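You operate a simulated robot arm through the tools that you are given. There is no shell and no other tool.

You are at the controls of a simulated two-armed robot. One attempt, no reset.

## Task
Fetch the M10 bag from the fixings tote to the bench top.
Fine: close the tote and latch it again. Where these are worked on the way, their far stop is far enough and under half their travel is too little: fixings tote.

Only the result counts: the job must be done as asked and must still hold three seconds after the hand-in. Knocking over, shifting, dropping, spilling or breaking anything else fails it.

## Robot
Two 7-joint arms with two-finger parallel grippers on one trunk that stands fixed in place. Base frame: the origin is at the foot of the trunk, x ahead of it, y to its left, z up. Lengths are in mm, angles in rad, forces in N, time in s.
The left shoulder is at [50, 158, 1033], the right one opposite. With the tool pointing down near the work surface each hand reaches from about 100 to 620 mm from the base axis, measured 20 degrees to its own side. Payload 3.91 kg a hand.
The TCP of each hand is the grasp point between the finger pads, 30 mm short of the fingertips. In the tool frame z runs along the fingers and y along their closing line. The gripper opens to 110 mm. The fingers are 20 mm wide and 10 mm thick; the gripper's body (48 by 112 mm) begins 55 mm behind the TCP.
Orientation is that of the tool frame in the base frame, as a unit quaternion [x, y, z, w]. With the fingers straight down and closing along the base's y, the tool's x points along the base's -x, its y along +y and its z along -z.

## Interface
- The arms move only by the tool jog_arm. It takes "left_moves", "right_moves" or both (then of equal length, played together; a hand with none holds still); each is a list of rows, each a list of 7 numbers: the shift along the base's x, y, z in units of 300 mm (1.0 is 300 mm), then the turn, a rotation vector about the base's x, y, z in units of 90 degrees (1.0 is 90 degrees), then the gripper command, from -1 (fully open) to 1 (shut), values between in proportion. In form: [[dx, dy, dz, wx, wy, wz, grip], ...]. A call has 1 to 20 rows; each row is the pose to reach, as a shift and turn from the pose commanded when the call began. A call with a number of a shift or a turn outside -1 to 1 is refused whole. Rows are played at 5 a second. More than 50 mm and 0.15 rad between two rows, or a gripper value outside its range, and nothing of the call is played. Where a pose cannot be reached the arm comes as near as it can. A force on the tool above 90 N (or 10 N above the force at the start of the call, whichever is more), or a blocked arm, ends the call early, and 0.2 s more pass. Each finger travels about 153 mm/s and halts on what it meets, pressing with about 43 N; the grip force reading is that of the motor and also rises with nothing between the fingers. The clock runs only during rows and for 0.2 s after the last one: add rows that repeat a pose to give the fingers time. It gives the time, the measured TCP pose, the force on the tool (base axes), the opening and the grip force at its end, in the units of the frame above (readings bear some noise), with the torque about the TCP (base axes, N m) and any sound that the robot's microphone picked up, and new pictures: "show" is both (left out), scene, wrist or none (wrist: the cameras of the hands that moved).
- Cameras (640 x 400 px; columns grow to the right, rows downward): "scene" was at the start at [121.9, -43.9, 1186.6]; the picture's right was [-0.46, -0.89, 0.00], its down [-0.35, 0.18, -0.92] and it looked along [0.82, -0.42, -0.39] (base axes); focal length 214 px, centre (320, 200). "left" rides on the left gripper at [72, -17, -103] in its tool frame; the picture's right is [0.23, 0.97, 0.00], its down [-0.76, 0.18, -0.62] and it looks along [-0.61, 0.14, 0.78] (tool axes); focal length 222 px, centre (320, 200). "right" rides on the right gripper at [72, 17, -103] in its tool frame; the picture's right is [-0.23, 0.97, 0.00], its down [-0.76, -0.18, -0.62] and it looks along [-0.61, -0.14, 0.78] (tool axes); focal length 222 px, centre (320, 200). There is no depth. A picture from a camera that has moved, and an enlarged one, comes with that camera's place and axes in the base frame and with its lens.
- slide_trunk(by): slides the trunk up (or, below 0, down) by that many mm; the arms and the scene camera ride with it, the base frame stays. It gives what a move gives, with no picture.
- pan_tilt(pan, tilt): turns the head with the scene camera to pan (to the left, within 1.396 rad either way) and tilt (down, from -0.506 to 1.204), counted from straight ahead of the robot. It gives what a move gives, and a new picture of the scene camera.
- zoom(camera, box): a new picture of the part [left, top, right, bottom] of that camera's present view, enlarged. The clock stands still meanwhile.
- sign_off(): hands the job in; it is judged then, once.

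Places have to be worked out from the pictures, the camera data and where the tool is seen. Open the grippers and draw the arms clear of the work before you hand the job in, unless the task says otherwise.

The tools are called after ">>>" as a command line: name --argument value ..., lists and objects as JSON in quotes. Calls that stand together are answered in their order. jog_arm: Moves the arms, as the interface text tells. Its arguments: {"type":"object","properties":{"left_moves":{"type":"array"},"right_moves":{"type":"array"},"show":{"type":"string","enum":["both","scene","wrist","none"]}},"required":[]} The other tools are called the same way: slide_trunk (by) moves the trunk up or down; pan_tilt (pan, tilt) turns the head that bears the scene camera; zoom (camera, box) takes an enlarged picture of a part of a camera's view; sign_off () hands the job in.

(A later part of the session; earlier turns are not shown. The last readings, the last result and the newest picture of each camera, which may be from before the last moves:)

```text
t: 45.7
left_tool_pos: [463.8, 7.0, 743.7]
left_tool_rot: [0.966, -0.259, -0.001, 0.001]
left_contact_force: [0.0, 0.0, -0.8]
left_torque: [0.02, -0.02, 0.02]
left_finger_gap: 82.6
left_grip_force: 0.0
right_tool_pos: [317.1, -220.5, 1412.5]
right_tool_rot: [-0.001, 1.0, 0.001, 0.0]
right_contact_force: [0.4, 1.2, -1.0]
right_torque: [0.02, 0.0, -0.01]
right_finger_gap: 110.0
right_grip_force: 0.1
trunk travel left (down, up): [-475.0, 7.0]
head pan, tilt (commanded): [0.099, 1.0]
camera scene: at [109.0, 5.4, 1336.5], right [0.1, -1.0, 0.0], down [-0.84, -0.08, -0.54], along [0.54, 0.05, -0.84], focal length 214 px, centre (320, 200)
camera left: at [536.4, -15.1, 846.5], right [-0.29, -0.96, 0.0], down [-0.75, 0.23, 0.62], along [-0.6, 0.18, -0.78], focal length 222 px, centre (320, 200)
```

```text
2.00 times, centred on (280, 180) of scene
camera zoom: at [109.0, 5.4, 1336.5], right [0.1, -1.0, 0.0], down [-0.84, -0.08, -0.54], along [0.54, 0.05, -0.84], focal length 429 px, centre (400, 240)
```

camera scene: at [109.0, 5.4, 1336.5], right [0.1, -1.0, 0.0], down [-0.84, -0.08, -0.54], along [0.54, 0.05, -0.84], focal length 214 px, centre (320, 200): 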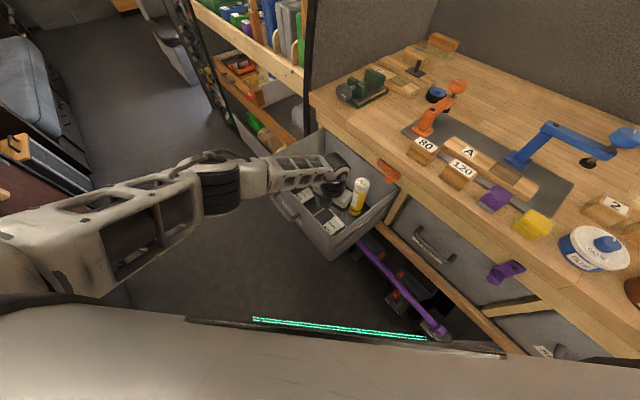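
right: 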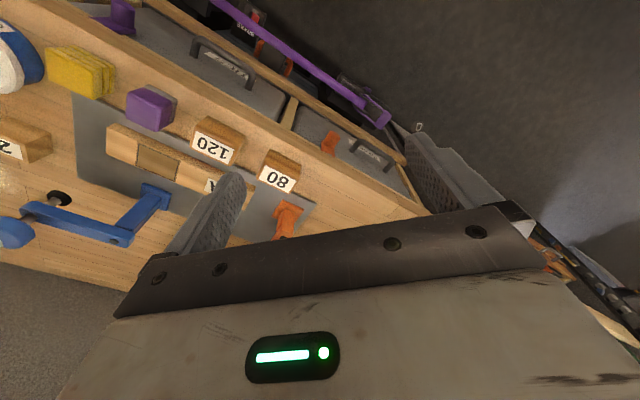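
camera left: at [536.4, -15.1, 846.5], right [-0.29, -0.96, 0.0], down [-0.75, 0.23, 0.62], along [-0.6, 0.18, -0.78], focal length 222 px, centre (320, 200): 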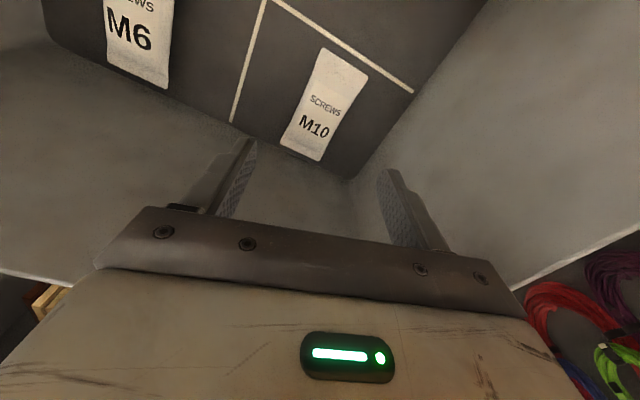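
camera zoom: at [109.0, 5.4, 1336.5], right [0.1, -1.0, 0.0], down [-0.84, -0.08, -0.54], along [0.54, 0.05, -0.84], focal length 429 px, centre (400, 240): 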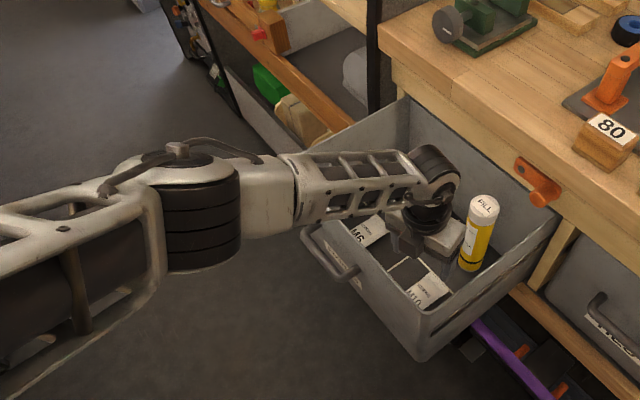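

Forearm now slopes down to the wrist and clears the rim; bottle is ~70 mm from the camera's axis, which leaves ~25 mm clearance. I lower the trunk 60 mm with the hand, then check.

>>> slide_trunk --by -60

>>> zoom --camera "left" --box '[160, 0, 480, 240]'

>>> zoom --camera "scene" --box '[180, 80, 420, 260]'

```text
t: 46.7
left_tool_pos: [464.3, 6.6, 683.3]
left_tool_rot: [0.966, -0.259, -0.002, 0.001]
left_contact_force: [0.0, -0.7, -0.5]
left_torque: [0.0, 0.02, 0.0]
left_finger_gap: 82.6
left_grip_force: 0.0
right_tool_pos: [317.9, -218.5, 1352.1]
right_tool_rot: [0.0, 1.0, 0.0, 0.0]
right_contact_force: [-0.2, -0.2, -1.1]
right_torque: [0.03, -0.07, 0.0]
right_finger_gap: 110.0
right_grip_force: 0.1
trunk travel left (down, up): [-415.0, 67.0]
head pan, tilt (commanded): [0.099, 1.0]
```

```text
1.67 times, centred on (320, 120) of left
camera zoom: at [536.3, -14.9, 787.0], right [-0.29, -0.96, 0.0], down [-0.75, 0.23, 0.62], along [-0.6, 0.18, -0.78], focal length 370 px, centre (320, 333)
```

zoom: 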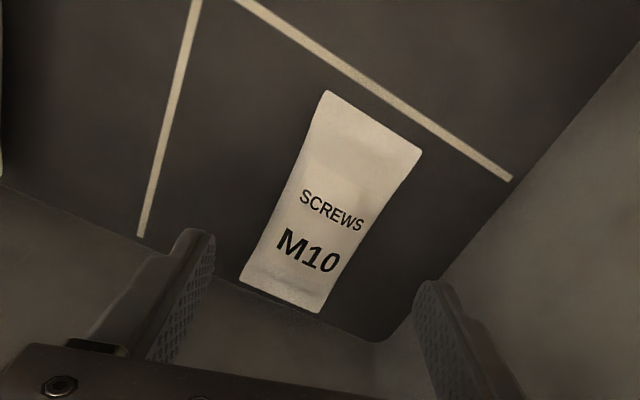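

```text
2.22 times, centred on (300, 170) of scene
camera zoom: at [108.7, 5.6, 1276.5], right [0.1, -1.0, 0.0], down [-0.84, -0.08, -0.54], along [0.54, 0.05, -0.84], focal length 477 px, centre (364, 267)
```

zoom: 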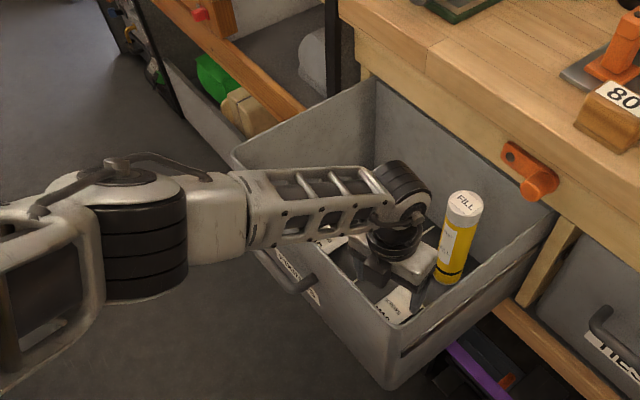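

Bag centre now reads ≈[473,-1]; clearances to bottle and walls look fine. I lower the hand 50 mm more with a slight inward shift.

>>> jog_arm --left_moves '[[0.006, -0.006, -0.06, 0, 0, 0, -0.5], [0.012, -0.012, -0.12, 0, 0, 0, -0.5], [0.012, -0.012, -0.17, 0, 0, 0, -0.5]]'

>>> zoom --camera "left" --box '[160, 0, 480, 240]'

>>> zoom --camera "scene" --box '[180, 80, 420, 260]'

```text
t: 47.5
left_tool_pos: [465.2, 2.6, 633.1]
left_tool_rot: [0.966, -0.258, -0.001, 0.001]
left_contact_force: [0.9, 0.4, -0.3]
left_torque: [-0.02, -0.01, -0.02]
left_finger_gap: 82.5
left_grip_force: 0.1
left hand out of reach, approached as far as the arm can: row 3
right_tool_pos: [317.3, -219.3, 1353.0]
right_tool_rot: [0.001, 1.0, 0.0, 0.0]
right_contact_force: [-0.1, -0.2, -0.2]
right_torque: [0.03, 0.0, -0.03]
right_finger_gap: 109.8
right_grip_force: 0.1
trunk travel left (down, up): [-415.0, 67.0]
head pan, tilt (commanded): [0.099, 1.0]
camera scene: at [108.9, 5.6, 1276.5], right [0.1, -1.0, 0.0], down [-0.84, -0.08, -0.54], along [0.54, 0.05, -0.84], focal length 214 px, centre (320, 200)
camera left: at [537.2, -18.0, 736.2], right [-0.29, -0.96, 0.0], down [-0.75, 0.23, 0.62], along [-0.6, 0.18, -0.78], focal length 222 px, centre (320, 200)
```

scene: 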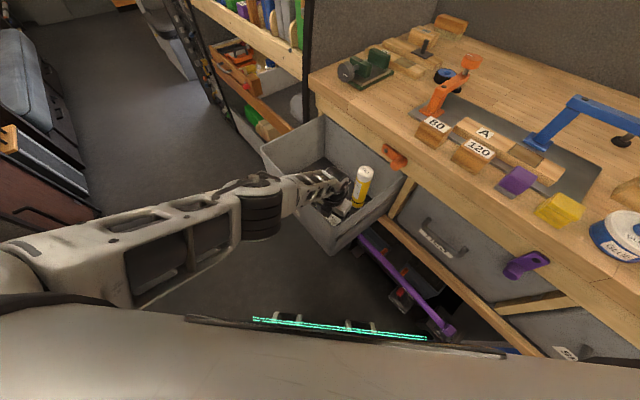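
left: 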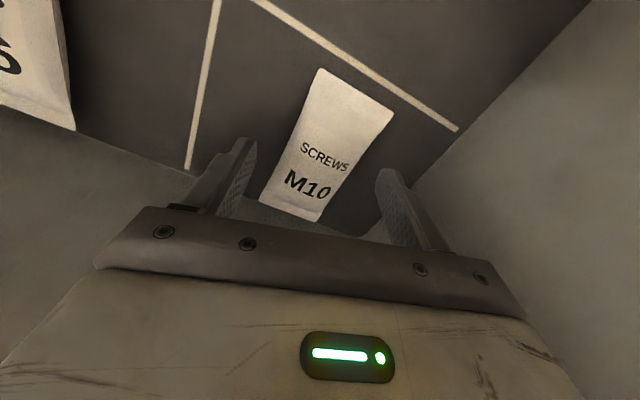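

```text
1.67 times, centred on (320, 120) of left
camera zoom: at [537.2, -18.0, 736.2], right [-0.29, -0.96, 0.0], down [-0.75, 0.23, 0.62], along [-0.6, 0.18, -0.78], focal length 370 px, centre (320, 333)
```

zoom: 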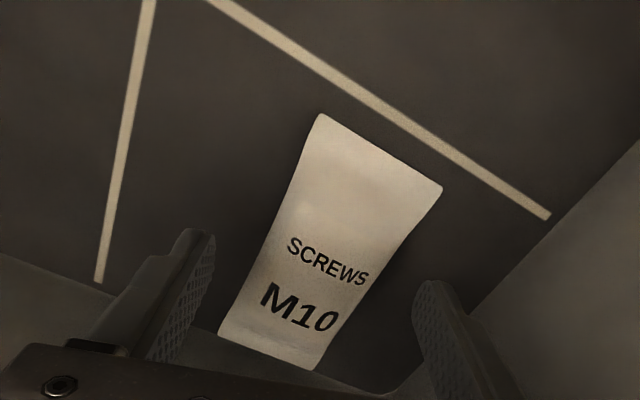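

```text
2.22 times, centred on (300, 170) of scene
camera zoom: at [108.9, 5.6, 1276.5], right [0.1, -1.0, 0.0], down [-0.84, -0.08, -0.54], along [0.54, 0.05, -0.84], focal length 477 px, centre (364, 267)
```

zoom: 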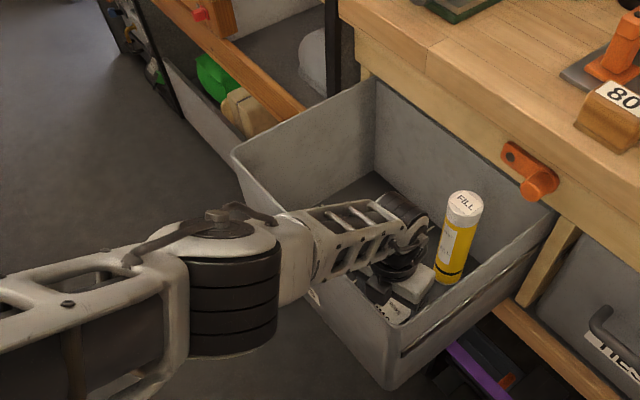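

The arm is at its downward limit with fingertips at z≈603; the M10 text triangulates to z≈600, so I need to go lower. I lower the trunk in small steps, watching the force.

>>> slide_trunk --by -10

>>> zoom --camera "left" --box '[160, 0, 480, 240]'

```text
t: 48.1
left_tool_pos: [465.8, 3.8, 623.6]
left_tool_rot: [0.966, -0.26, -0.001, 0.0]
left_contact_force: [-1.2, 1.2, -0.3]
left_torque: [0.03, -0.01, 0.01]
left_finger_gap: 82.5
left_grip_force: 0.1
right_tool_pos: [316.8, -219.6, 1343.2]
right_tool_rot: [0.0, 1.0, 0.0, -0.001]
right_contact_force: [-0.2, 0.1, -0.3]
right_torque: [0.02, -0.01, -0.02]
right_finger_gap: 110.0
right_grip_force: 0.0
trunk travel left (down, up): [-405.0, 77.0]
head pan, tilt (commanded): [0.099, 1.0]
```

```text
1.67 times, centred on (320, 120) of left
camera zoom: at [537.1, -18.0, 726.3], right [-0.29, -0.96, 0.0], down [-0.75, 0.23, 0.62], along [-0.6, 0.18, -0.78], focal length 370 px, centre (320, 333)
```

zoom: 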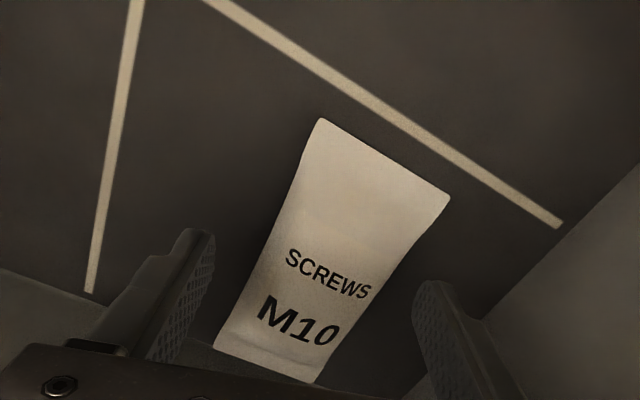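

Fingertips straddle the bag around its middle; repeated triangulation of the floor line gives floor z≈573. I lower another 12 mm.

>>> slide_trunk --by -12

>>> zoom --camera "left" --box '[160, 0, 480, 240]'

```text
t: 48.7
left_tool_pos: [465.6, 4.0, 612.2]
left_tool_rot: [0.966, -0.259, -0.001, 0.001]
left_contact_force: [-0.4, -0.5, -0.2]
left_torque: [-0.03, -0.02, 0.0]
left_finger_gap: 82.6
left_grip_force: 0.0
right_tool_pos: [316.3, -219.2, 1331.5]
right_tool_rot: [0.0, 1.0, 0.0, -0.001]
right_contact_force: [-1.1, 0.9, -0.1]
right_torque: [0.02, 0.0, 0.0]
right_finger_gap: 110.2
right_grip_force: 0.0
trunk travel left (down, up): [-393.0, 89.0]
head pan, tilt (commanded): [0.099, 1.0]
```

```text
1.67 times, centred on (320, 120) of left
camera zoom: at [537.3, -17.9, 714.4], right [-0.29, -0.96, 0.0], down [-0.75, 0.23, 0.62], along [-0.6, 0.18, -0.78], focal length 370 px, centre (320, 333)
```

zoom: 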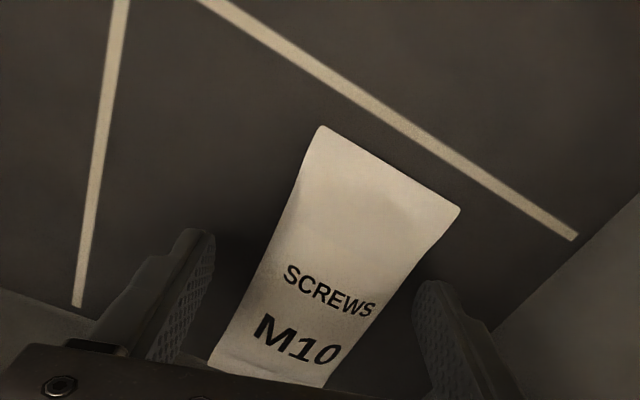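

Fingertips are at z≈582, overlapping the bag by ~18 mm. I close the gripper gradually on the bag.

>>> jog_arm --left_moves '[[0, 0, 0, 0, 0, 0, -0.3], [0, 0, 0, 0, 0, 0, -0.1], [0, 0, 0, 0, 0, 0, 0.05], [0, 0, 0, 0, 0, 0, 0.2], [0, 0, 0, 0, 0, 0, 0.5], [0, 0, 0, 0, 0, 0, 1], [0, 0, 0, 0, 0, 0, 1]]' --show "wrist"

>>> zoom --camera "left" --box '[160, 0, 480, 240]'

```text
t: 50.3
left_tool_pos: [464.8, 3.1, 611.4]
left_tool_rot: [0.966, -0.259, -0.001, 0.0]
left_contact_force: [0.3, -0.4, 0.8]
left_torque: [-0.03, 0.01, -0.05]
left_finger_gap: 55.3
left_grip_force: 42.6
right_tool_pos: [317.3, -219.9, 1329.9]
right_tool_rot: [0.0, 1.0, 0.0, -0.001]
right_contact_force: [-0.6, -0.9, 0.6]
right_torque: [-0.03, -0.01, 0.0]
right_finger_gap: 109.8
right_grip_force: 0.2
trunk travel left (down, up): [-393.0, 89.0]
head pan, tilt (commanded): [0.099, 1.0]
camera left: at [537.3, -18.0, 714.4], right [-0.29, -0.96, 0.0], down [-0.75, 0.23, 0.62], along [-0.6, 0.18, -0.78], focal length 222 px, centre (320, 200)
```

left: 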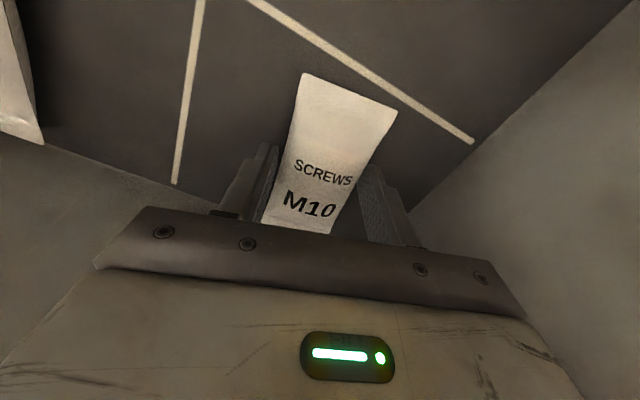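

```text
1.67 times, centred on (320, 120) of left
camera zoom: at [537.3, -18.0, 714.4], right [-0.29, -0.96, 0.0], down [-0.75, 0.23, 0.62], along [-0.6, 0.18, -0.78], focal length 370 px, centre (320, 333)
```

zoom: 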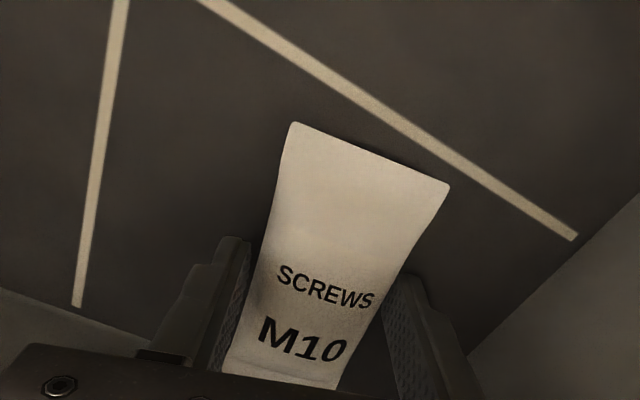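

The gap stopped at 55 mm with full grip force, so the bag is held. I lift by raising the trunk 60 mm and check the grip.

>>> slide_trunk --by 60

>>> zoom --camera "left" --box '[160, 0, 480, 240]'

```text
t: 51.3
left_tool_pos: [464.8, 2.9, 670.9]
left_tool_rot: [0.966, -0.259, -0.001, 0.001]
left_contact_force: [-0.1, 0.6, -1.0]
left_torque: [0.0, 0.02, -0.01]
left_finger_gap: 55.3
left_grip_force: 43.4
right_tool_pos: [318.5, -220.5, 1390.9]
right_tool_rot: [0.001, 1.0, 0.0, -0.001]
right_contact_force: [0.3, 0.8, 0.4]
right_torque: [0.01, 0.01, -0.01]
right_finger_gap: 110.0
right_grip_force: 0.0
trunk travel left (down, up): [-453.0, 29.0]
head pan, tilt (commanded): [0.099, 1.0]
```

```text
1.67 times, centred on (320, 120) of left
camera zoom: at [537.5, -17.9, 774.1], right [-0.29, -0.96, 0.0], down [-0.75, 0.23, 0.63], along [-0.6, 0.18, -0.78], focal length 370 px, centre (320, 333)
```

zoom: 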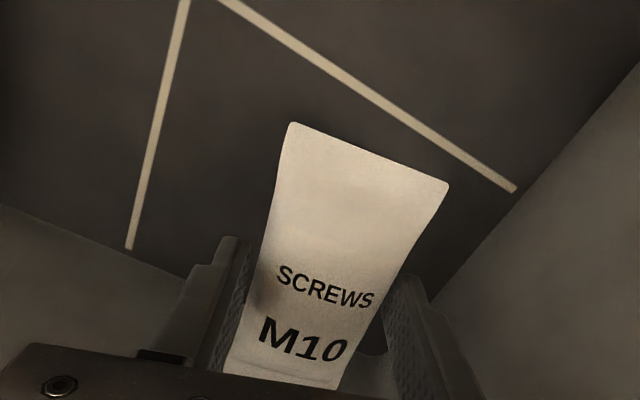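

The bag is lifted cleanly. I raise it straight up out of the tote by arm motion to about z≈970.

>>> jog_arm --left_moves '[[0, 0, 0.12, 0, 0, 0, 1], [0, 0, 0.26, 0, 0, 0, 1], [0, 0, 0.41, 0, 0, 0, 1], [0, 0, 0.56, 0, 0, 0, 1], [0, 0, 0.71, 0, 0, 0, 1], [0, 0, 0.86, 0, 0, 0, 1], [0, 0, 1.0, 0, 0, 0, 1]]'

```text
t: 52.9
left_tool_pos: [463.4, 3.3, 971.1]
left_tool_rot: [0.966, -0.259, -0.001, 0.001]
left_contact_force: [-0.7, -0.1, -2.0]
left_torque: [0.0, 0.0, -0.01]
left_finger_gap: 54.9
left_grip_force: 42.7
right_tool_pos: [317.0, -219.1, 1390.6]
right_tool_rot: [0.0, 1.0, 0.0, 0.001]
right_contact_force: [0.7, 0.1, -0.3]
right_torque: [0.0, -0.02, 0.0]
right_finger_gap: 110.1
right_grip_force: 0.1
trunk travel left (down, up): [-453.0, 29.0]
head pan, tilt (commanded): [0.099, 1.0]
camera scene: at [108.7, 5.4, 1314.4], right [0.1, -1.0, 0.0], down [-0.84, -0.08, -0.54], along [0.54, 0.05, -0.84], focal length 214 px, centre (320, 200)
camera left: at [536.0, -17.4, 1073.7], right [-0.29, -0.96, 0.0], down [-0.75, 0.23, 0.63], along [-0.6, 0.18, -0.78], focal length 222 px, centre (320, 200)
```

scene: 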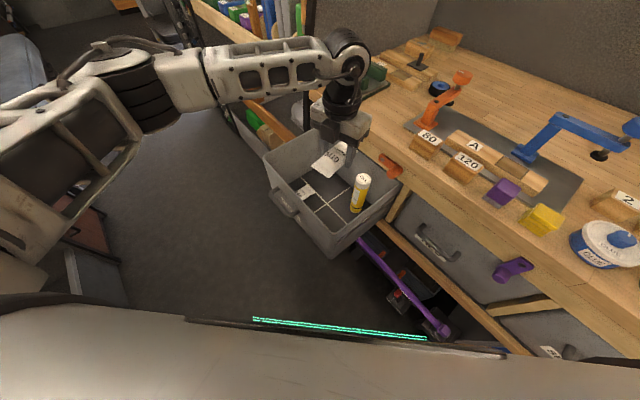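
left: 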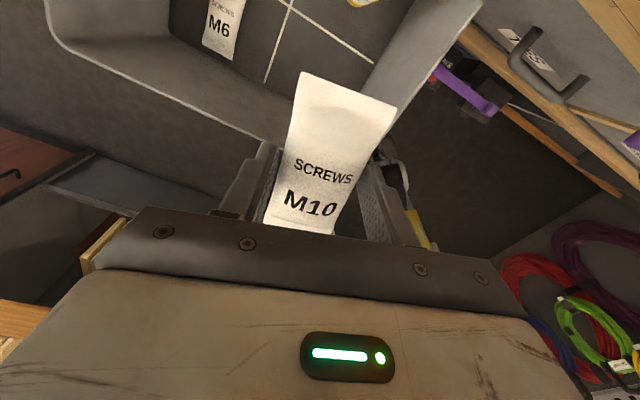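

The M10 bag is out of the tote, the FILL bottle and M6 bag undisturbed. I now carry it up and over toward the free front-left part of the bench while tilting the tool ~40° inward for reach.

>>> jog_arm --left_moves '[[0.05, -0.035, 0.1, -0.0388, -0.0505, -0.0228, 1], [0.13, -0.09, 0.2, -0.0775, -0.1011, -0.0457, 1], [0.23, -0.155, 0.29, -0.1163, -0.1516, -0.0685, 1], [0.34, -0.23, 0.313, -0.155, -0.2021, -0.0914, 1], [0.43, -0.288, 0.313, -0.1938, -0.2526, -0.1142, 1], [0.43, -0.288, 0.313, -0.2325, -0.3032, -0.1371, 1], [0.43, -0.288, 0.313, -0.2713, -0.3537, -0.1599, 1]]'

>>> pan_tilt --pan -0.2 --tilt 0.6

```text
t: 54.5
left_tool_pos: [594.9, -84.4, 1065.3]
left_tool_rot: [0.868, -0.361, 0.315, 0.131]
left_contact_force: [0.3, 1.2, -1.6]
left_torque: [0.0, 0.0, 0.01]
left_finger_gap: 54.7
left_grip_force: 42.7
right_tool_pos: [317.4, -220.2, 1390.7]
right_tool_rot: [0.0, 1.0, 0.0, 0.0]
right_contact_force: [0.0, 0.4, -0.6]
right_torque: [-0.01, -0.04, 0.0]
right_finger_gap: 109.9
right_grip_force: 0.0
trunk travel left (down, up): [-453.0, 29.0]
head pan, tilt (commanded): [0.099, 1.0]
camera scene: at [109.1, 5.6, 1314.5], right [0.1, -1.0, 0.0], down [-0.84, -0.08, -0.54], along [0.54, 0.05, -0.84], focal length 214 px, centre (320, 200)
camera left: at [599.4, -63.3, 1190.9], right [-0.57, -0.81, 0.15], down [-0.82, 0.57, -0.01], along [-0.07, -0.13, -0.99], focal length 222 px, centre (320, 200)
```

scene: 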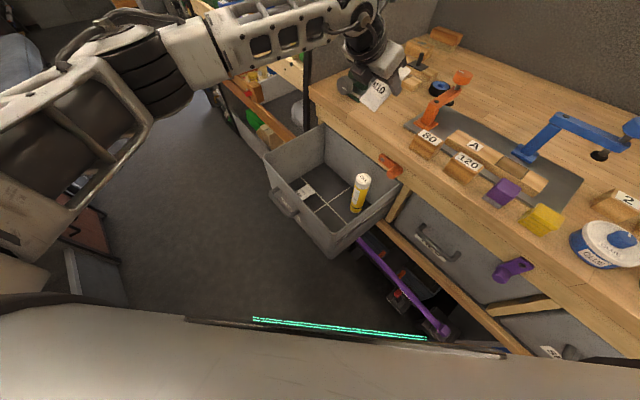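
left: 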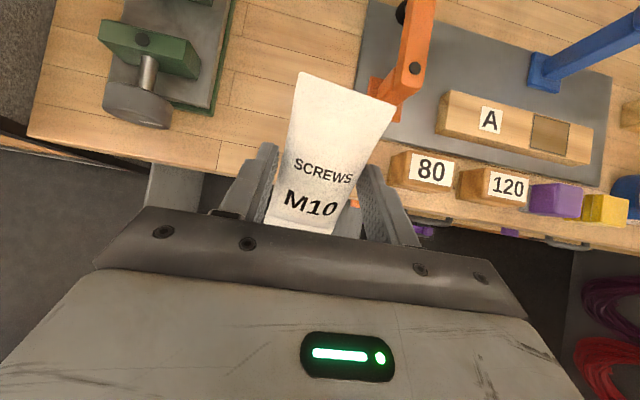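

```text
t: 55.4
left_tool_pos: [594.8, -84.4, 1065.9]
left_tool_rot: [0.869, -0.36, 0.314, 0.131]
left_contact_force: [0.5, 0.0, -1.7]
left_torque: [-0.02, 0.0, 0.02]
left_finger_gap: 54.6
left_grip_force: 42.5
right_tool_pos: [318.6, -220.0, 1390.6]
right_tool_rot: [0.0, 1.0, 0.0, 0.0]
right_contact_force: [-0.4, 0.8, 0.1]
right_torque: [-0.02, 0.02, 0.02]
right_finger_gap: 110.2
right_grip_force: 0.1
trunk travel left (down, up): [-453.0, 29.0]
head pan, tilt (commanded): [-0.201, 0.6]
camera scene: at [126.4, -19.0, 1346.4], right [-0.2, -0.98, 0.0], down [-0.55, 0.11, -0.82], along [0.81, -0.16, -0.57], focal length 214 px, centre (320, 200)
```

scene: 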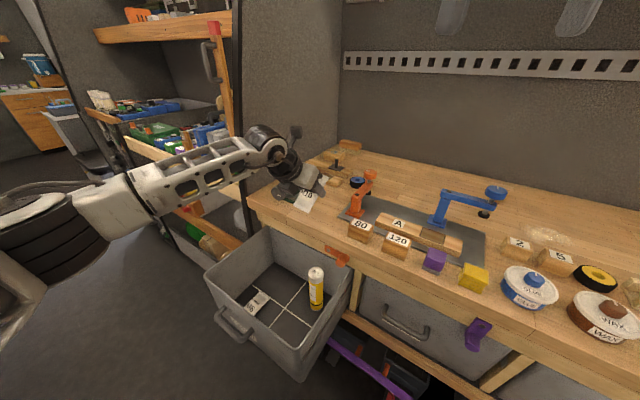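

The wrist camera now looks straight down: the free spot between the green vice (u≥470) and the grey plate (u≤326) is right ahead. I shift over it to about [655,-120] at the same height.

>>> jog_arm --left_moves '[[0.07, -0.042, 0, 0, 0, 0, 1], [0.14, -0.084, 0, 0, 0, 0, 1], [0.2, -0.119, 0, 0, 0, 0, 1], [0.2, -0.119, 0, 0, 0, 0, 1]]'

>>> zoom --camera "scene" --box '[200, 100, 440, 280]'

```text
t: 56.4
left_tool_pos: [654.9, -118.4, 1065.1]
left_tool_rot: [0.868, -0.361, 0.315, 0.132]
left_contact_force: [-0.6, 0.1, -2.2]
left_torque: [0.05, 0.03, -0.02]
left_finger_gap: 54.0
left_grip_force: 43.1
right_tool_pos: [318.7, -219.9, 1391.9]
right_tool_rot: [0.0, 1.0, 0.0, -0.001]
right_contact_force: [0.3, 0.1, -0.2]
right_torque: [-0.01, 0.01, 0.0]
right_finger_gap: 110.0
right_grip_force: 0.0
trunk travel left (down, up): [-453.0, 29.0]
head pan, tilt (commanded): [-0.201, 0.6]
camera scene: at [126.4, -18.7, 1346.5], right [-0.2, -0.98, 0.0], down [-0.55, 0.11, -0.83], along [0.81, -0.16, -0.56], focal length 214 px, centre (320, 200)
camera left: at [658.7, -98.2, 1190.3], right [-0.57, -0.81, 0.15], down [-0.82, 0.57, -0.01], along [-0.08, -0.13, -0.99], focal length 222 px, centre (320, 200)
```

scene: 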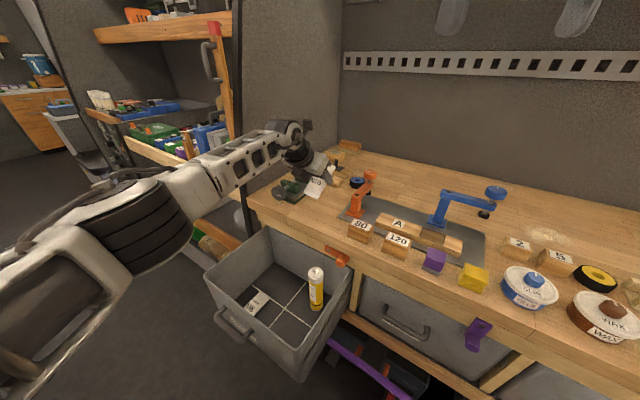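
left: 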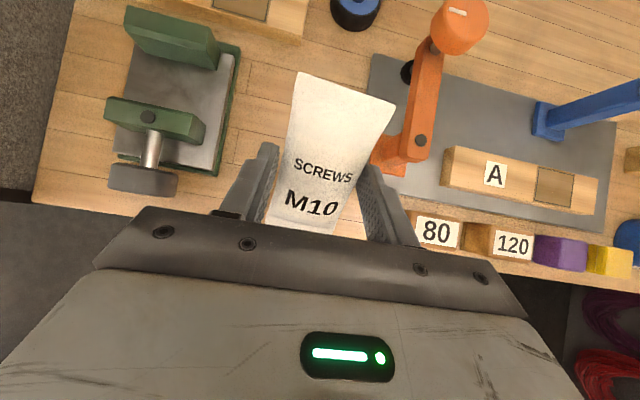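

```text
2.22 times, centred on (320, 190) of scene
camera zoom: at [126.4, -18.7, 1346.5], right [-0.2, -0.98, 0.0], down [-0.55, 0.11, -0.83], along [0.81, -0.16, -0.56], focal length 477 px, centre (320, 222)
```

zoom: 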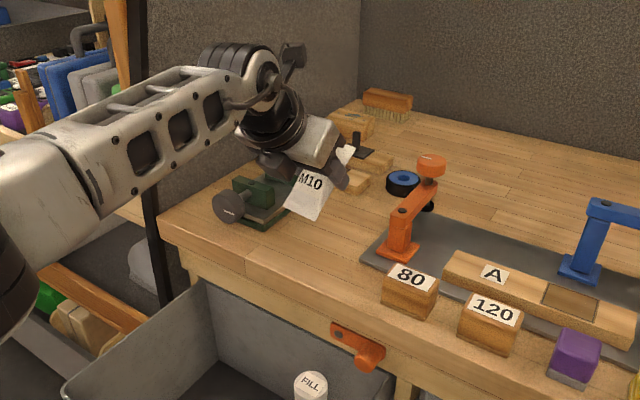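

Position is good: about 45 mm clear of the clamp and plate, and well clear of the vice. I lower the trunk 75 mm.

>>> slide_trunk --by -75

>>> zoom --camera "left" --box '[120, 0, 520, 260]'

>>> zoom --camera "scene" --box '[220, 100, 420, 260]'

```text
t: 57.5
left_tool_pos: [652.9, -117.8, 990.2]
left_tool_rot: [0.868, -0.36, 0.315, 0.131]
left_contact_force: [-0.2, 0.7, -1.4]
left_torque: [0.03, 0.02, -0.03]
left_finger_gap: 53.9
left_grip_force: 43.5
right_tool_pos: [318.2, -219.2, 1316.4]
right_tool_rot: [0.0, 1.0, 0.001, 0.0]
right_contact_force: [-1.1, 0.5, -0.5]
right_torque: [-0.01, 0.05, -0.02]
right_finger_gap: 110.0
right_grip_force: 0.1
trunk travel left (down, up): [-378.0, 104.0]
head pan, tilt (commanded): [-0.201, 0.6]
```

```text
1.54 times, centred on (320, 130) of left
camera zoom: at [658.5, -98.3, 1115.4], right [-0.57, -0.81, 0.15], down [-0.82, 0.57, -0.01], along [-0.08, -0.13, -0.99], focal length 342 px, centre (320, 308)
```

zoom: 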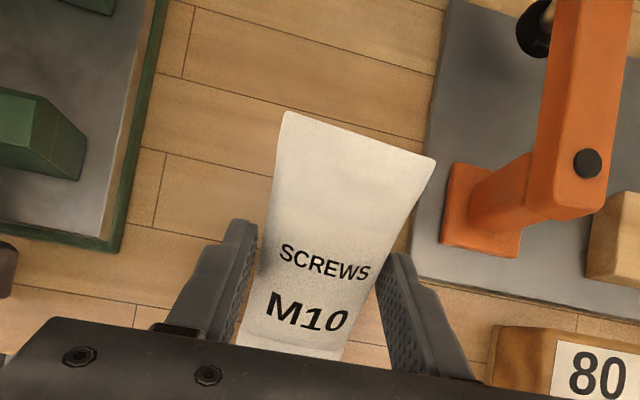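

```text
2.50 times, centred on (320, 180) of scene
camera zoom: at [126.2, -19.0, 1271.5], right [-0.2, -0.98, 0.0], down [-0.55, 0.11, -0.83], along [0.81, -0.16, -0.56], focal length 536 px, centre (320, 250)
```

zoom: 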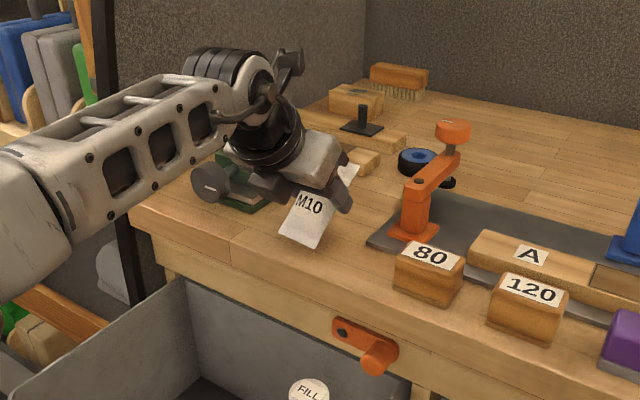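

The bag's lower front edge is ~18 mm above the bench. I lower by arm in small guarded steps until it touches.

>>> jog_arm --left_moves '[[0, 0, -0.02, 0, 0, 0, 1], [0, 0, -0.04, 0, 0, 0, 1], [0, 0, -0.055, 0, 0, 0, 1], [0, 0, -0.055, 0, 0, 0, 1]]' --show "scene"

>>> zoom --camera "scene" --box '[250, 130, 370, 230]'

```text
t: 58.5
left_tool_pos: [654.3, -116.5, 975.2]
left_tool_rot: [0.868, -0.36, 0.317, 0.131]
left_contact_force: [1.3, 2.8, 7.3]
left_torque: [0.02, 0.06, -0.04]
left_finger_gap: 53.4
left_grip_force: 42.9
right_tool_pos: [317.6, -220.1, 1315.5]
right_tool_rot: [-0.001, 1.0, 0.0, 0.001]
right_contact_force: [-0.1, -0.5, -0.4]
right_torque: [0.01, -0.01, -0.03]
right_finger_gap: 110.1
right_grip_force: 0.1
trunk travel left (down, up): [-378.0, 104.0]
head pan, tilt (commanded): [-0.201, 0.6]
camera scene: at [125.7, -18.6, 1271.7], right [-0.2, -0.98, 0.0], down [-0.55, 0.11, -0.83], along [0.81, -0.16, -0.56], focal length 214 px, centre (320, 200)
```

scene: 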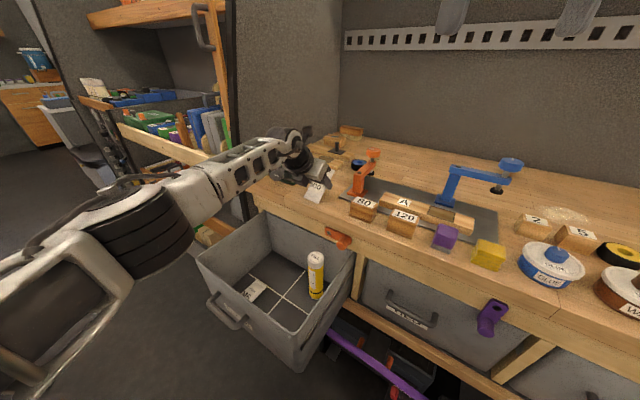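

```text
4.00 times, centred on (310, 180) of scene
camera zoom: at [125.7, -18.6, 1271.7], right [-0.2, -0.98, 0.0], down [-0.55, 0.11, -0.83], along [0.81, -0.16, -0.56], focal length 858 px, centre (360, 280)
```

zoom: 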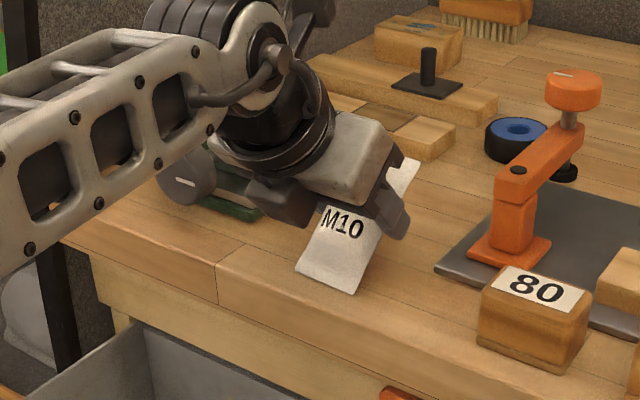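

The bag's front edge touches the bench (~9 N), about 45 mm inside the bench edge. I keep lowering in small steps so the bag pivots flat in the grip, watching the force.

>>> jog_arm --left_moves '[[0, 0, -0.01, 0, 0, 0, 1], [0, 0, -0.02, 0, 0, 0, 1], [0, 0, -0.03, 0, 0, 0, 1]]' --show "wrist"

>>> zoom --camera "scene" --box '[250, 130, 370, 230]'

```text
t: 59.3
left_tool_pos: [654.9, -116.6, 974.3]
left_tool_rot: [0.866, -0.36, 0.323, 0.13]
left_contact_force: [3.7, 7.4, 33.1]
left_torque: [0.64, -0.24, -0.03]
left_finger_gap: 52.7
left_grip_force: 42.7
right_tool_pos: [314.9, -220.2, 1317.5]
right_tool_rot: [0.0, 1.0, -0.001, 0.001]
right_contact_force: [0.0, -1.1, -0.3]
right_torque: [-0.01, -0.02, 0.01]
right_finger_gap: 109.9
right_grip_force: 0.1
trunk travel left (down, up): [-378.0, 104.0]
head pan, tilt (commanded): [-0.201, 0.6]
camera left: at [656.8, -96.1, 1099.1], right [-0.57, -0.81, 0.14], down [-0.82, 0.57, -0.03], along [-0.06, -0.13, -0.99], focal length 222 px, centre (320, 200)
```

left: 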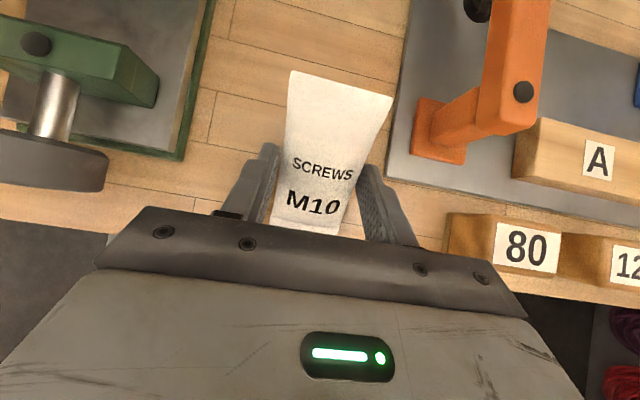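

```text
4.00 times, centred on (310, 180) of scene
camera zoom: at [123.1, -17.7, 1272.3], right [-0.2, -0.98, 0.0], down [-0.55, 0.11, -0.83], along [0.81, -0.17, -0.56], focal length 858 px, centre (360, 280)
```

zoom: 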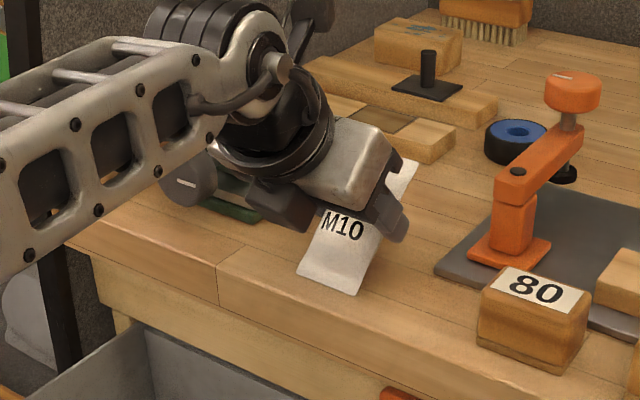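

The bag doesn't pivot under 33 N, held too firmly. Keeping the light press, I loosen the grip in tiny steps so it can rotate down under control.

>>> jog_arm --left_moves '[[0, 0, 0.01, 0, 0, 0, 0.1], [0, 0, 0.01, 0, 0, 0, 0.08], [0, 0, 0.01, 0, 0, 0, 0.065], [0, 0, 0.01, 0, 0, 0, 0.055]]' --show "wrist"

>>> zoom --camera "scene" --box '[250, 130, 370, 230]'

```text
t: 60.3
left_tool_pos: [654.2, -116.9, 974.0]
left_tool_rot: [0.867, -0.36, 0.32, 0.13]
left_contact_force: [6.3, 4.7, 26.6]
left_torque: [0.59, -0.48, -0.07]
left_finger_gap: 52.8
left_grip_force: 42.8
right_tool_pos: [315.6, -217.8, 1316.4]
right_tool_rot: [0.0, 1.0, -0.001, 0.001]
right_contact_force: [0.5, -0.1, 0.2]
right_torque: [-0.02, 0.01, 0.04]
right_finger_gap: 109.8
right_grip_force: 0.1
trunk travel left (down, up): [-378.0, 104.0]
head pan, tilt (commanded): [-0.201, 0.6]
camera left: at [657.3, -96.7, 1099.0], right [-0.57, -0.81, 0.14], down [-0.82, 0.57, -0.02], along [-0.06, -0.13, -0.99], focal length 222 px, centre (320, 200)
```

left: 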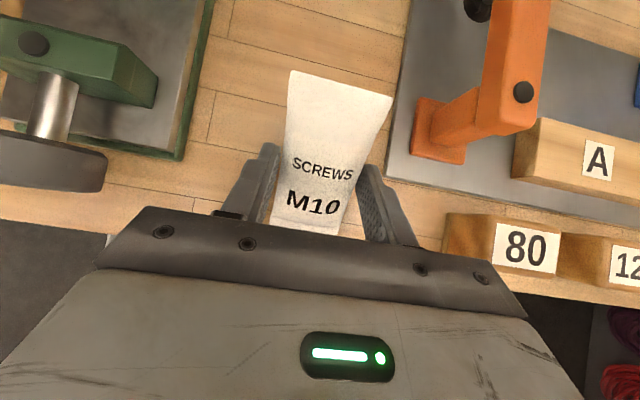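

```text
4.00 times, centred on (310, 180) of scene
camera zoom: at [124.0, -18.1, 1271.8], right [-0.2, -0.98, 0.0], down [-0.55, 0.11, -0.83], along [0.81, -0.17, -0.56], focal length 858 px, centre (360, 280)
```

zoom: 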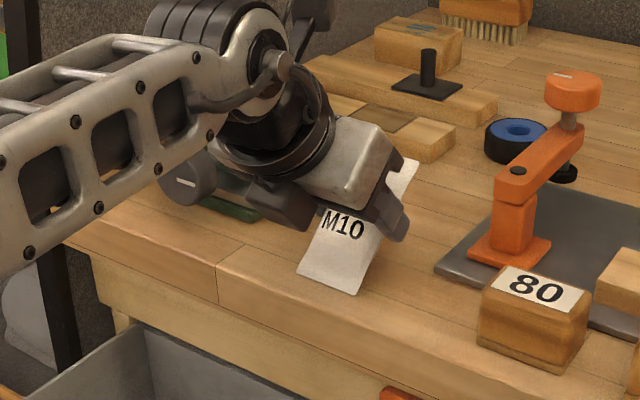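

Grip still saturated. I ease the press a bit and open in ~0.3 mm increments so it slips gently.

>>> jog_arm --left_moves '[[0, 0, 0.008, 0, 0, 0, 0.048], [0, 0, 0.008, 0, 0, 0, 0.044], [0, 0, 0.008, 0, 0, 0, 0.04], [0, 0, 0.008, 0, 0, 0, 0.036], [0, 0, 0.008, 0, 0, 0, 0.032]]' --show "wrist"

>>> zoom --camera "scene" --box '[250, 130, 370, 230]'

```text
t: 61.5
left_tool_pos: [654.1, -117.5, 969.5]
left_tool_rot: [0.868, -0.36, 0.315, 0.132]
left_contact_force: [0.4, -0.3, -0.5]
left_torque: [0.01, 0.05, 0.0]
left_finger_gap: 54.2
left_grip_force: 0.9
right_tool_pos: [317.8, -219.5, 1316.1]
right_tool_rot: [0.0, 1.0, -0.001, 0.0]
right_contact_force: [-0.3, -0.5, -0.1]
right_torque: [-0.03, 0.01, -0.01]
right_finger_gap: 109.9
right_grip_force: 0.0
trunk travel left (down, up): [-378.0, 104.0]
head pan, tilt (commanded): [-0.201, 0.6]
camera left: at [658.6, -97.7, 1094.6], right [-0.57, -0.81, 0.15], down [-0.82, 0.57, -0.01], along [-0.08, -0.13, -0.99], focal length 222 px, centre (320, 200)
```

left: 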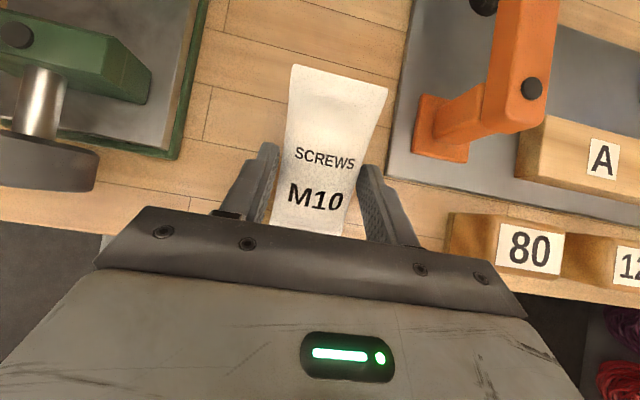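

```text
4.00 times, centred on (310, 180) of scene
camera zoom: at [126.3, -19.1, 1271.5], right [-0.2, -0.98, 0.0], down [-0.55, 0.11, -0.83], along [0.81, -0.16, -0.56], focal length 858 px, centre (360, 280)
```

zoom: 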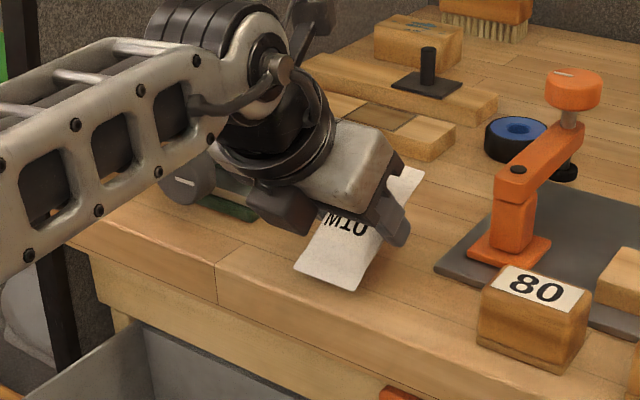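

The grip is now nearly slack (0.9 N) and the bag has begun to settle. I lower the hand slowly at this looseness so the bag rotates down with it.

>>> jog_arm --left_moves '[[0, 0, -0.012, 0, 0, 0, 0.032], [0, 0, -0.025, 0, 0, 0, 0.032], [0, 0, -0.038, 0, 0, 0, 0.03], [0, 0, -0.05, 0, 0, 0, 0.028], [0, 0, -0.05, 0, 0, 0, 0.028]]' --show "wrist"

>>> zoom --camera "scene" --box '[250, 130, 370, 230]'

```text
t: 62.7
left_tool_pos: [651.7, -117.3, 954.3]
left_tool_rot: [0.868, -0.36, 0.315, 0.131]
left_contact_force: [0.2, -0.7, 1.3]
left_torque: [0.01, 0.0, 0.03]
left_finger_gap: 54.3
left_grip_force: 1.2
right_tool_pos: [317.9, -219.6, 1314.8]
right_tool_rot: [0.0, 1.0, 0.0, 0.001]
right_contact_force: [0.9, -0.3, -0.6]
right_torque: [0.01, -0.04, -0.04]
right_finger_gap: 110.0
right_grip_force: 0.1
trunk travel left (down, up): [-378.0, 104.0]
head pan, tilt (commanded): [-0.201, 0.6]
camera left: at [658.0, -98.1, 1080.0], right [-0.57, -0.81, 0.15], down [-0.82, 0.57, -0.01], along [-0.08, -0.13, -0.99], focal length 222 px, centre (320, 200)
```

left: 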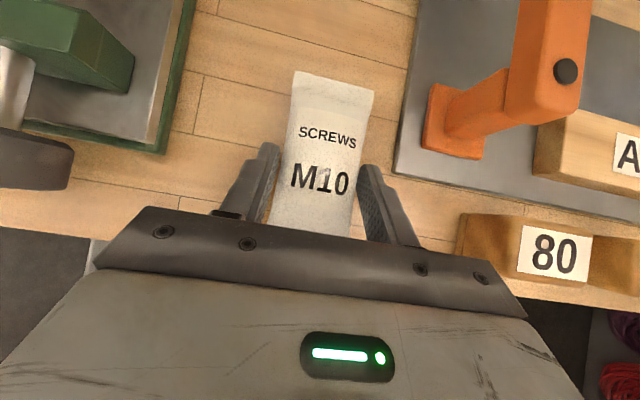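

```text
4.00 times, centred on (310, 180) of scene
camera zoom: at [126.1, -19.0, 1271.5], right [-0.2, -0.98, 0.0], down [-0.55, 0.11, -0.83], along [0.81, -0.16, -0.56], focal length 858 px, centre (360, 280)
```

zoom: 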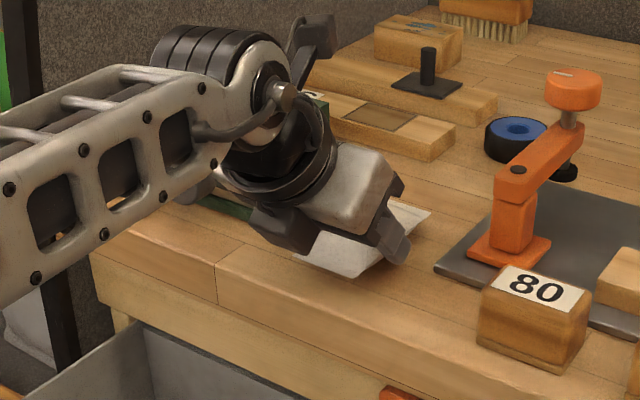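

The bag rotated nearly flat with the hand. I lower a few mm more, then open the fingers.

>>> jog_arm --left_moves '[[0, 0, -0.012, 0, 0, 0, 0.028], [0, 0, -0.02, 0, 0, 0, 0.028], [0, 0, -0.02, 0, 0, 0, 0.0], [0, 0, -0.02, 0, 0, 0, -0.1], [0, 0, -0.02, 0, 0, 0, -0.2], [0, 0, -0.02, 0, 0, 0, -0.25]]' --show "wrist"

>>> zoom --camera "scene" --box '[250, 130, 370, 230]'

```text
t: 64.1
left_tool_pos: [654.3, -117.7, 949.3]
left_tool_rot: [0.868, -0.36, 0.315, 0.132]
left_contact_force: [-1.4, -0.7, 2.4]
left_torque: [0.03, -0.03, -0.01]
left_finger_gap: 67.5
left_grip_force: 0.0
right_tool_pos: [317.9, -220.5, 1315.5]
right_tool_rot: [0.0, 1.0, 0.0, 0.001]
right_contact_force: [1.1, -0.1, 0.2]
right_torque: [-0.01, 0.04, -0.01]
right_finger_gap: 109.8
right_grip_force: 0.0
trunk travel left (down, up): [-378.0, 104.0]
head pan, tilt (commanded): [-0.201, 0.6]
camera left: at [658.4, -98.3, 1074.8], right [-0.57, -0.81, 0.15], down [-0.82, 0.57, -0.01], along [-0.08, -0.13, -0.99], focal length 222 px, centre (320, 200)
```

left: 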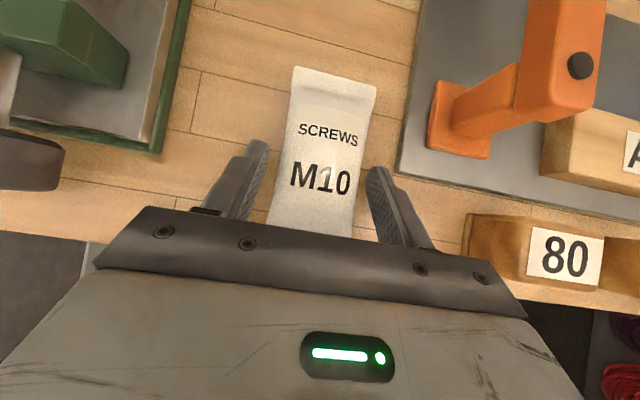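

```text
4.00 times, centred on (310, 180) of scene
camera zoom: at [125.7, -19.1, 1271.5], right [-0.2, -0.98, 0.0], down [-0.55, 0.11, -0.83], along [0.81, -0.16, -0.56], focal length 858 px, centre (360, 280)
```

zoom: 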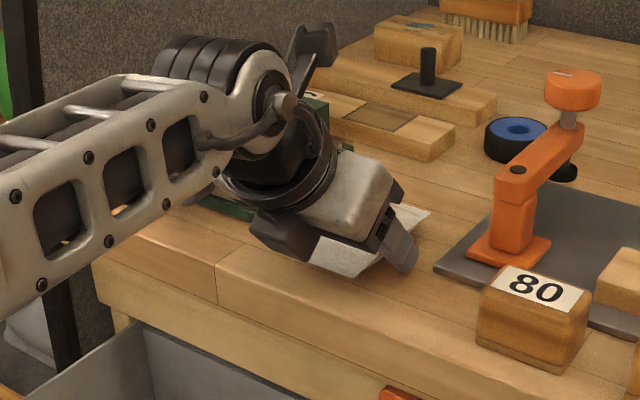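

The bag lies flat on the bench with the fingers open around it. I withdraw the hand back along its axis and check.

>>> jog_arm --left_moves '[[-0.04, 0.04, 0.068, 0, 0, 0, -0.25], [-0.09, 0.09, 0.153, 0, 0, 0, -0.25], [-0.14, 0.14, 0.238, 0, 0, 0, -0.25], [-0.19, 0.19, 0.32, 0, 0, 0, -0.25], [-0.25, 0.25, 0.36, 0, 0, 0, -0.25]]'

>>> zoom --camera "scene" --box '[210, 130, 410, 260]'

```text
t: 65.3
left_tool_pos: [577.2, -43.0, 1056.4]
left_tool_rot: [0.868, -0.36, 0.316, 0.131]
left_contact_force: [0.5, -0.7, 0.0]
left_torque: [0.01, 0.01, 0.01]
left_finger_gap: 69.0
left_grip_force: 0.0
right_tool_pos: [317.7, -219.1, 1316.6]
right_tool_rot: [0.0, 1.0, 0.0, -0.001]
right_contact_force: [0.1, -0.7, 0.6]
right_torque: [0.01, -0.03, 0.03]
right_finger_gap: 109.9
right_grip_force: 0.0
trunk travel left (down, up): [-378.0, 104.0]
head pan, tilt (commanded): [-0.201, 0.6]
camera scene: at [126.0, -18.8, 1271.5], right [-0.2, -0.98, 0.0], down [-0.55, 0.11, -0.83], along [0.81, -0.16, -0.56], focal length 214 px, centre (320, 200)
camera left: at [581.7, -22.6, 1181.9], right [-0.57, -0.81, 0.15], down [-0.82, 0.57, -0.01], along [-0.07, -0.13, -0.99], focal length 222 px, centre (320, 200)
```

scene: 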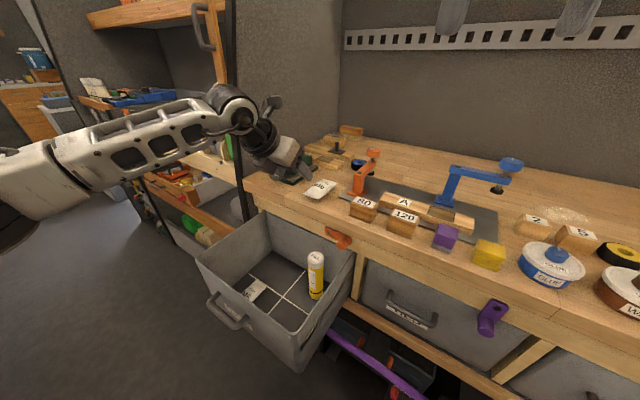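
left: 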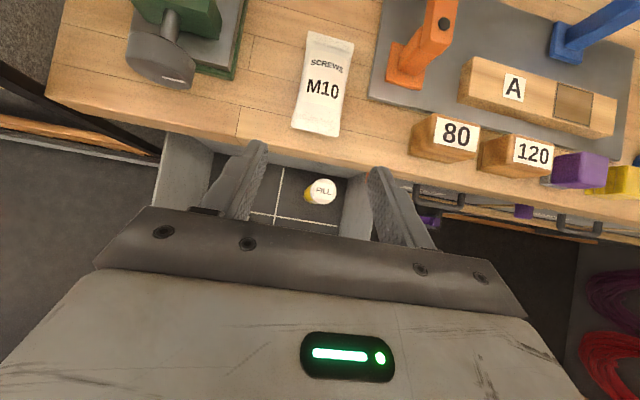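

```text
3.08 times, centred on (310, 195) of scene
camera zoom: at [126.0, -18.8, 1271.5], right [-0.2, -0.98, 0.0], down [-0.55, 0.11, -0.83], along [0.81, -0.16, -0.56], focal length 660 px, centre (351, 215)
```

zoom: 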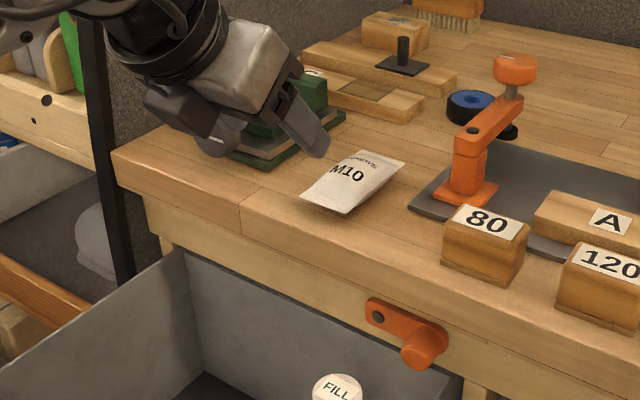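

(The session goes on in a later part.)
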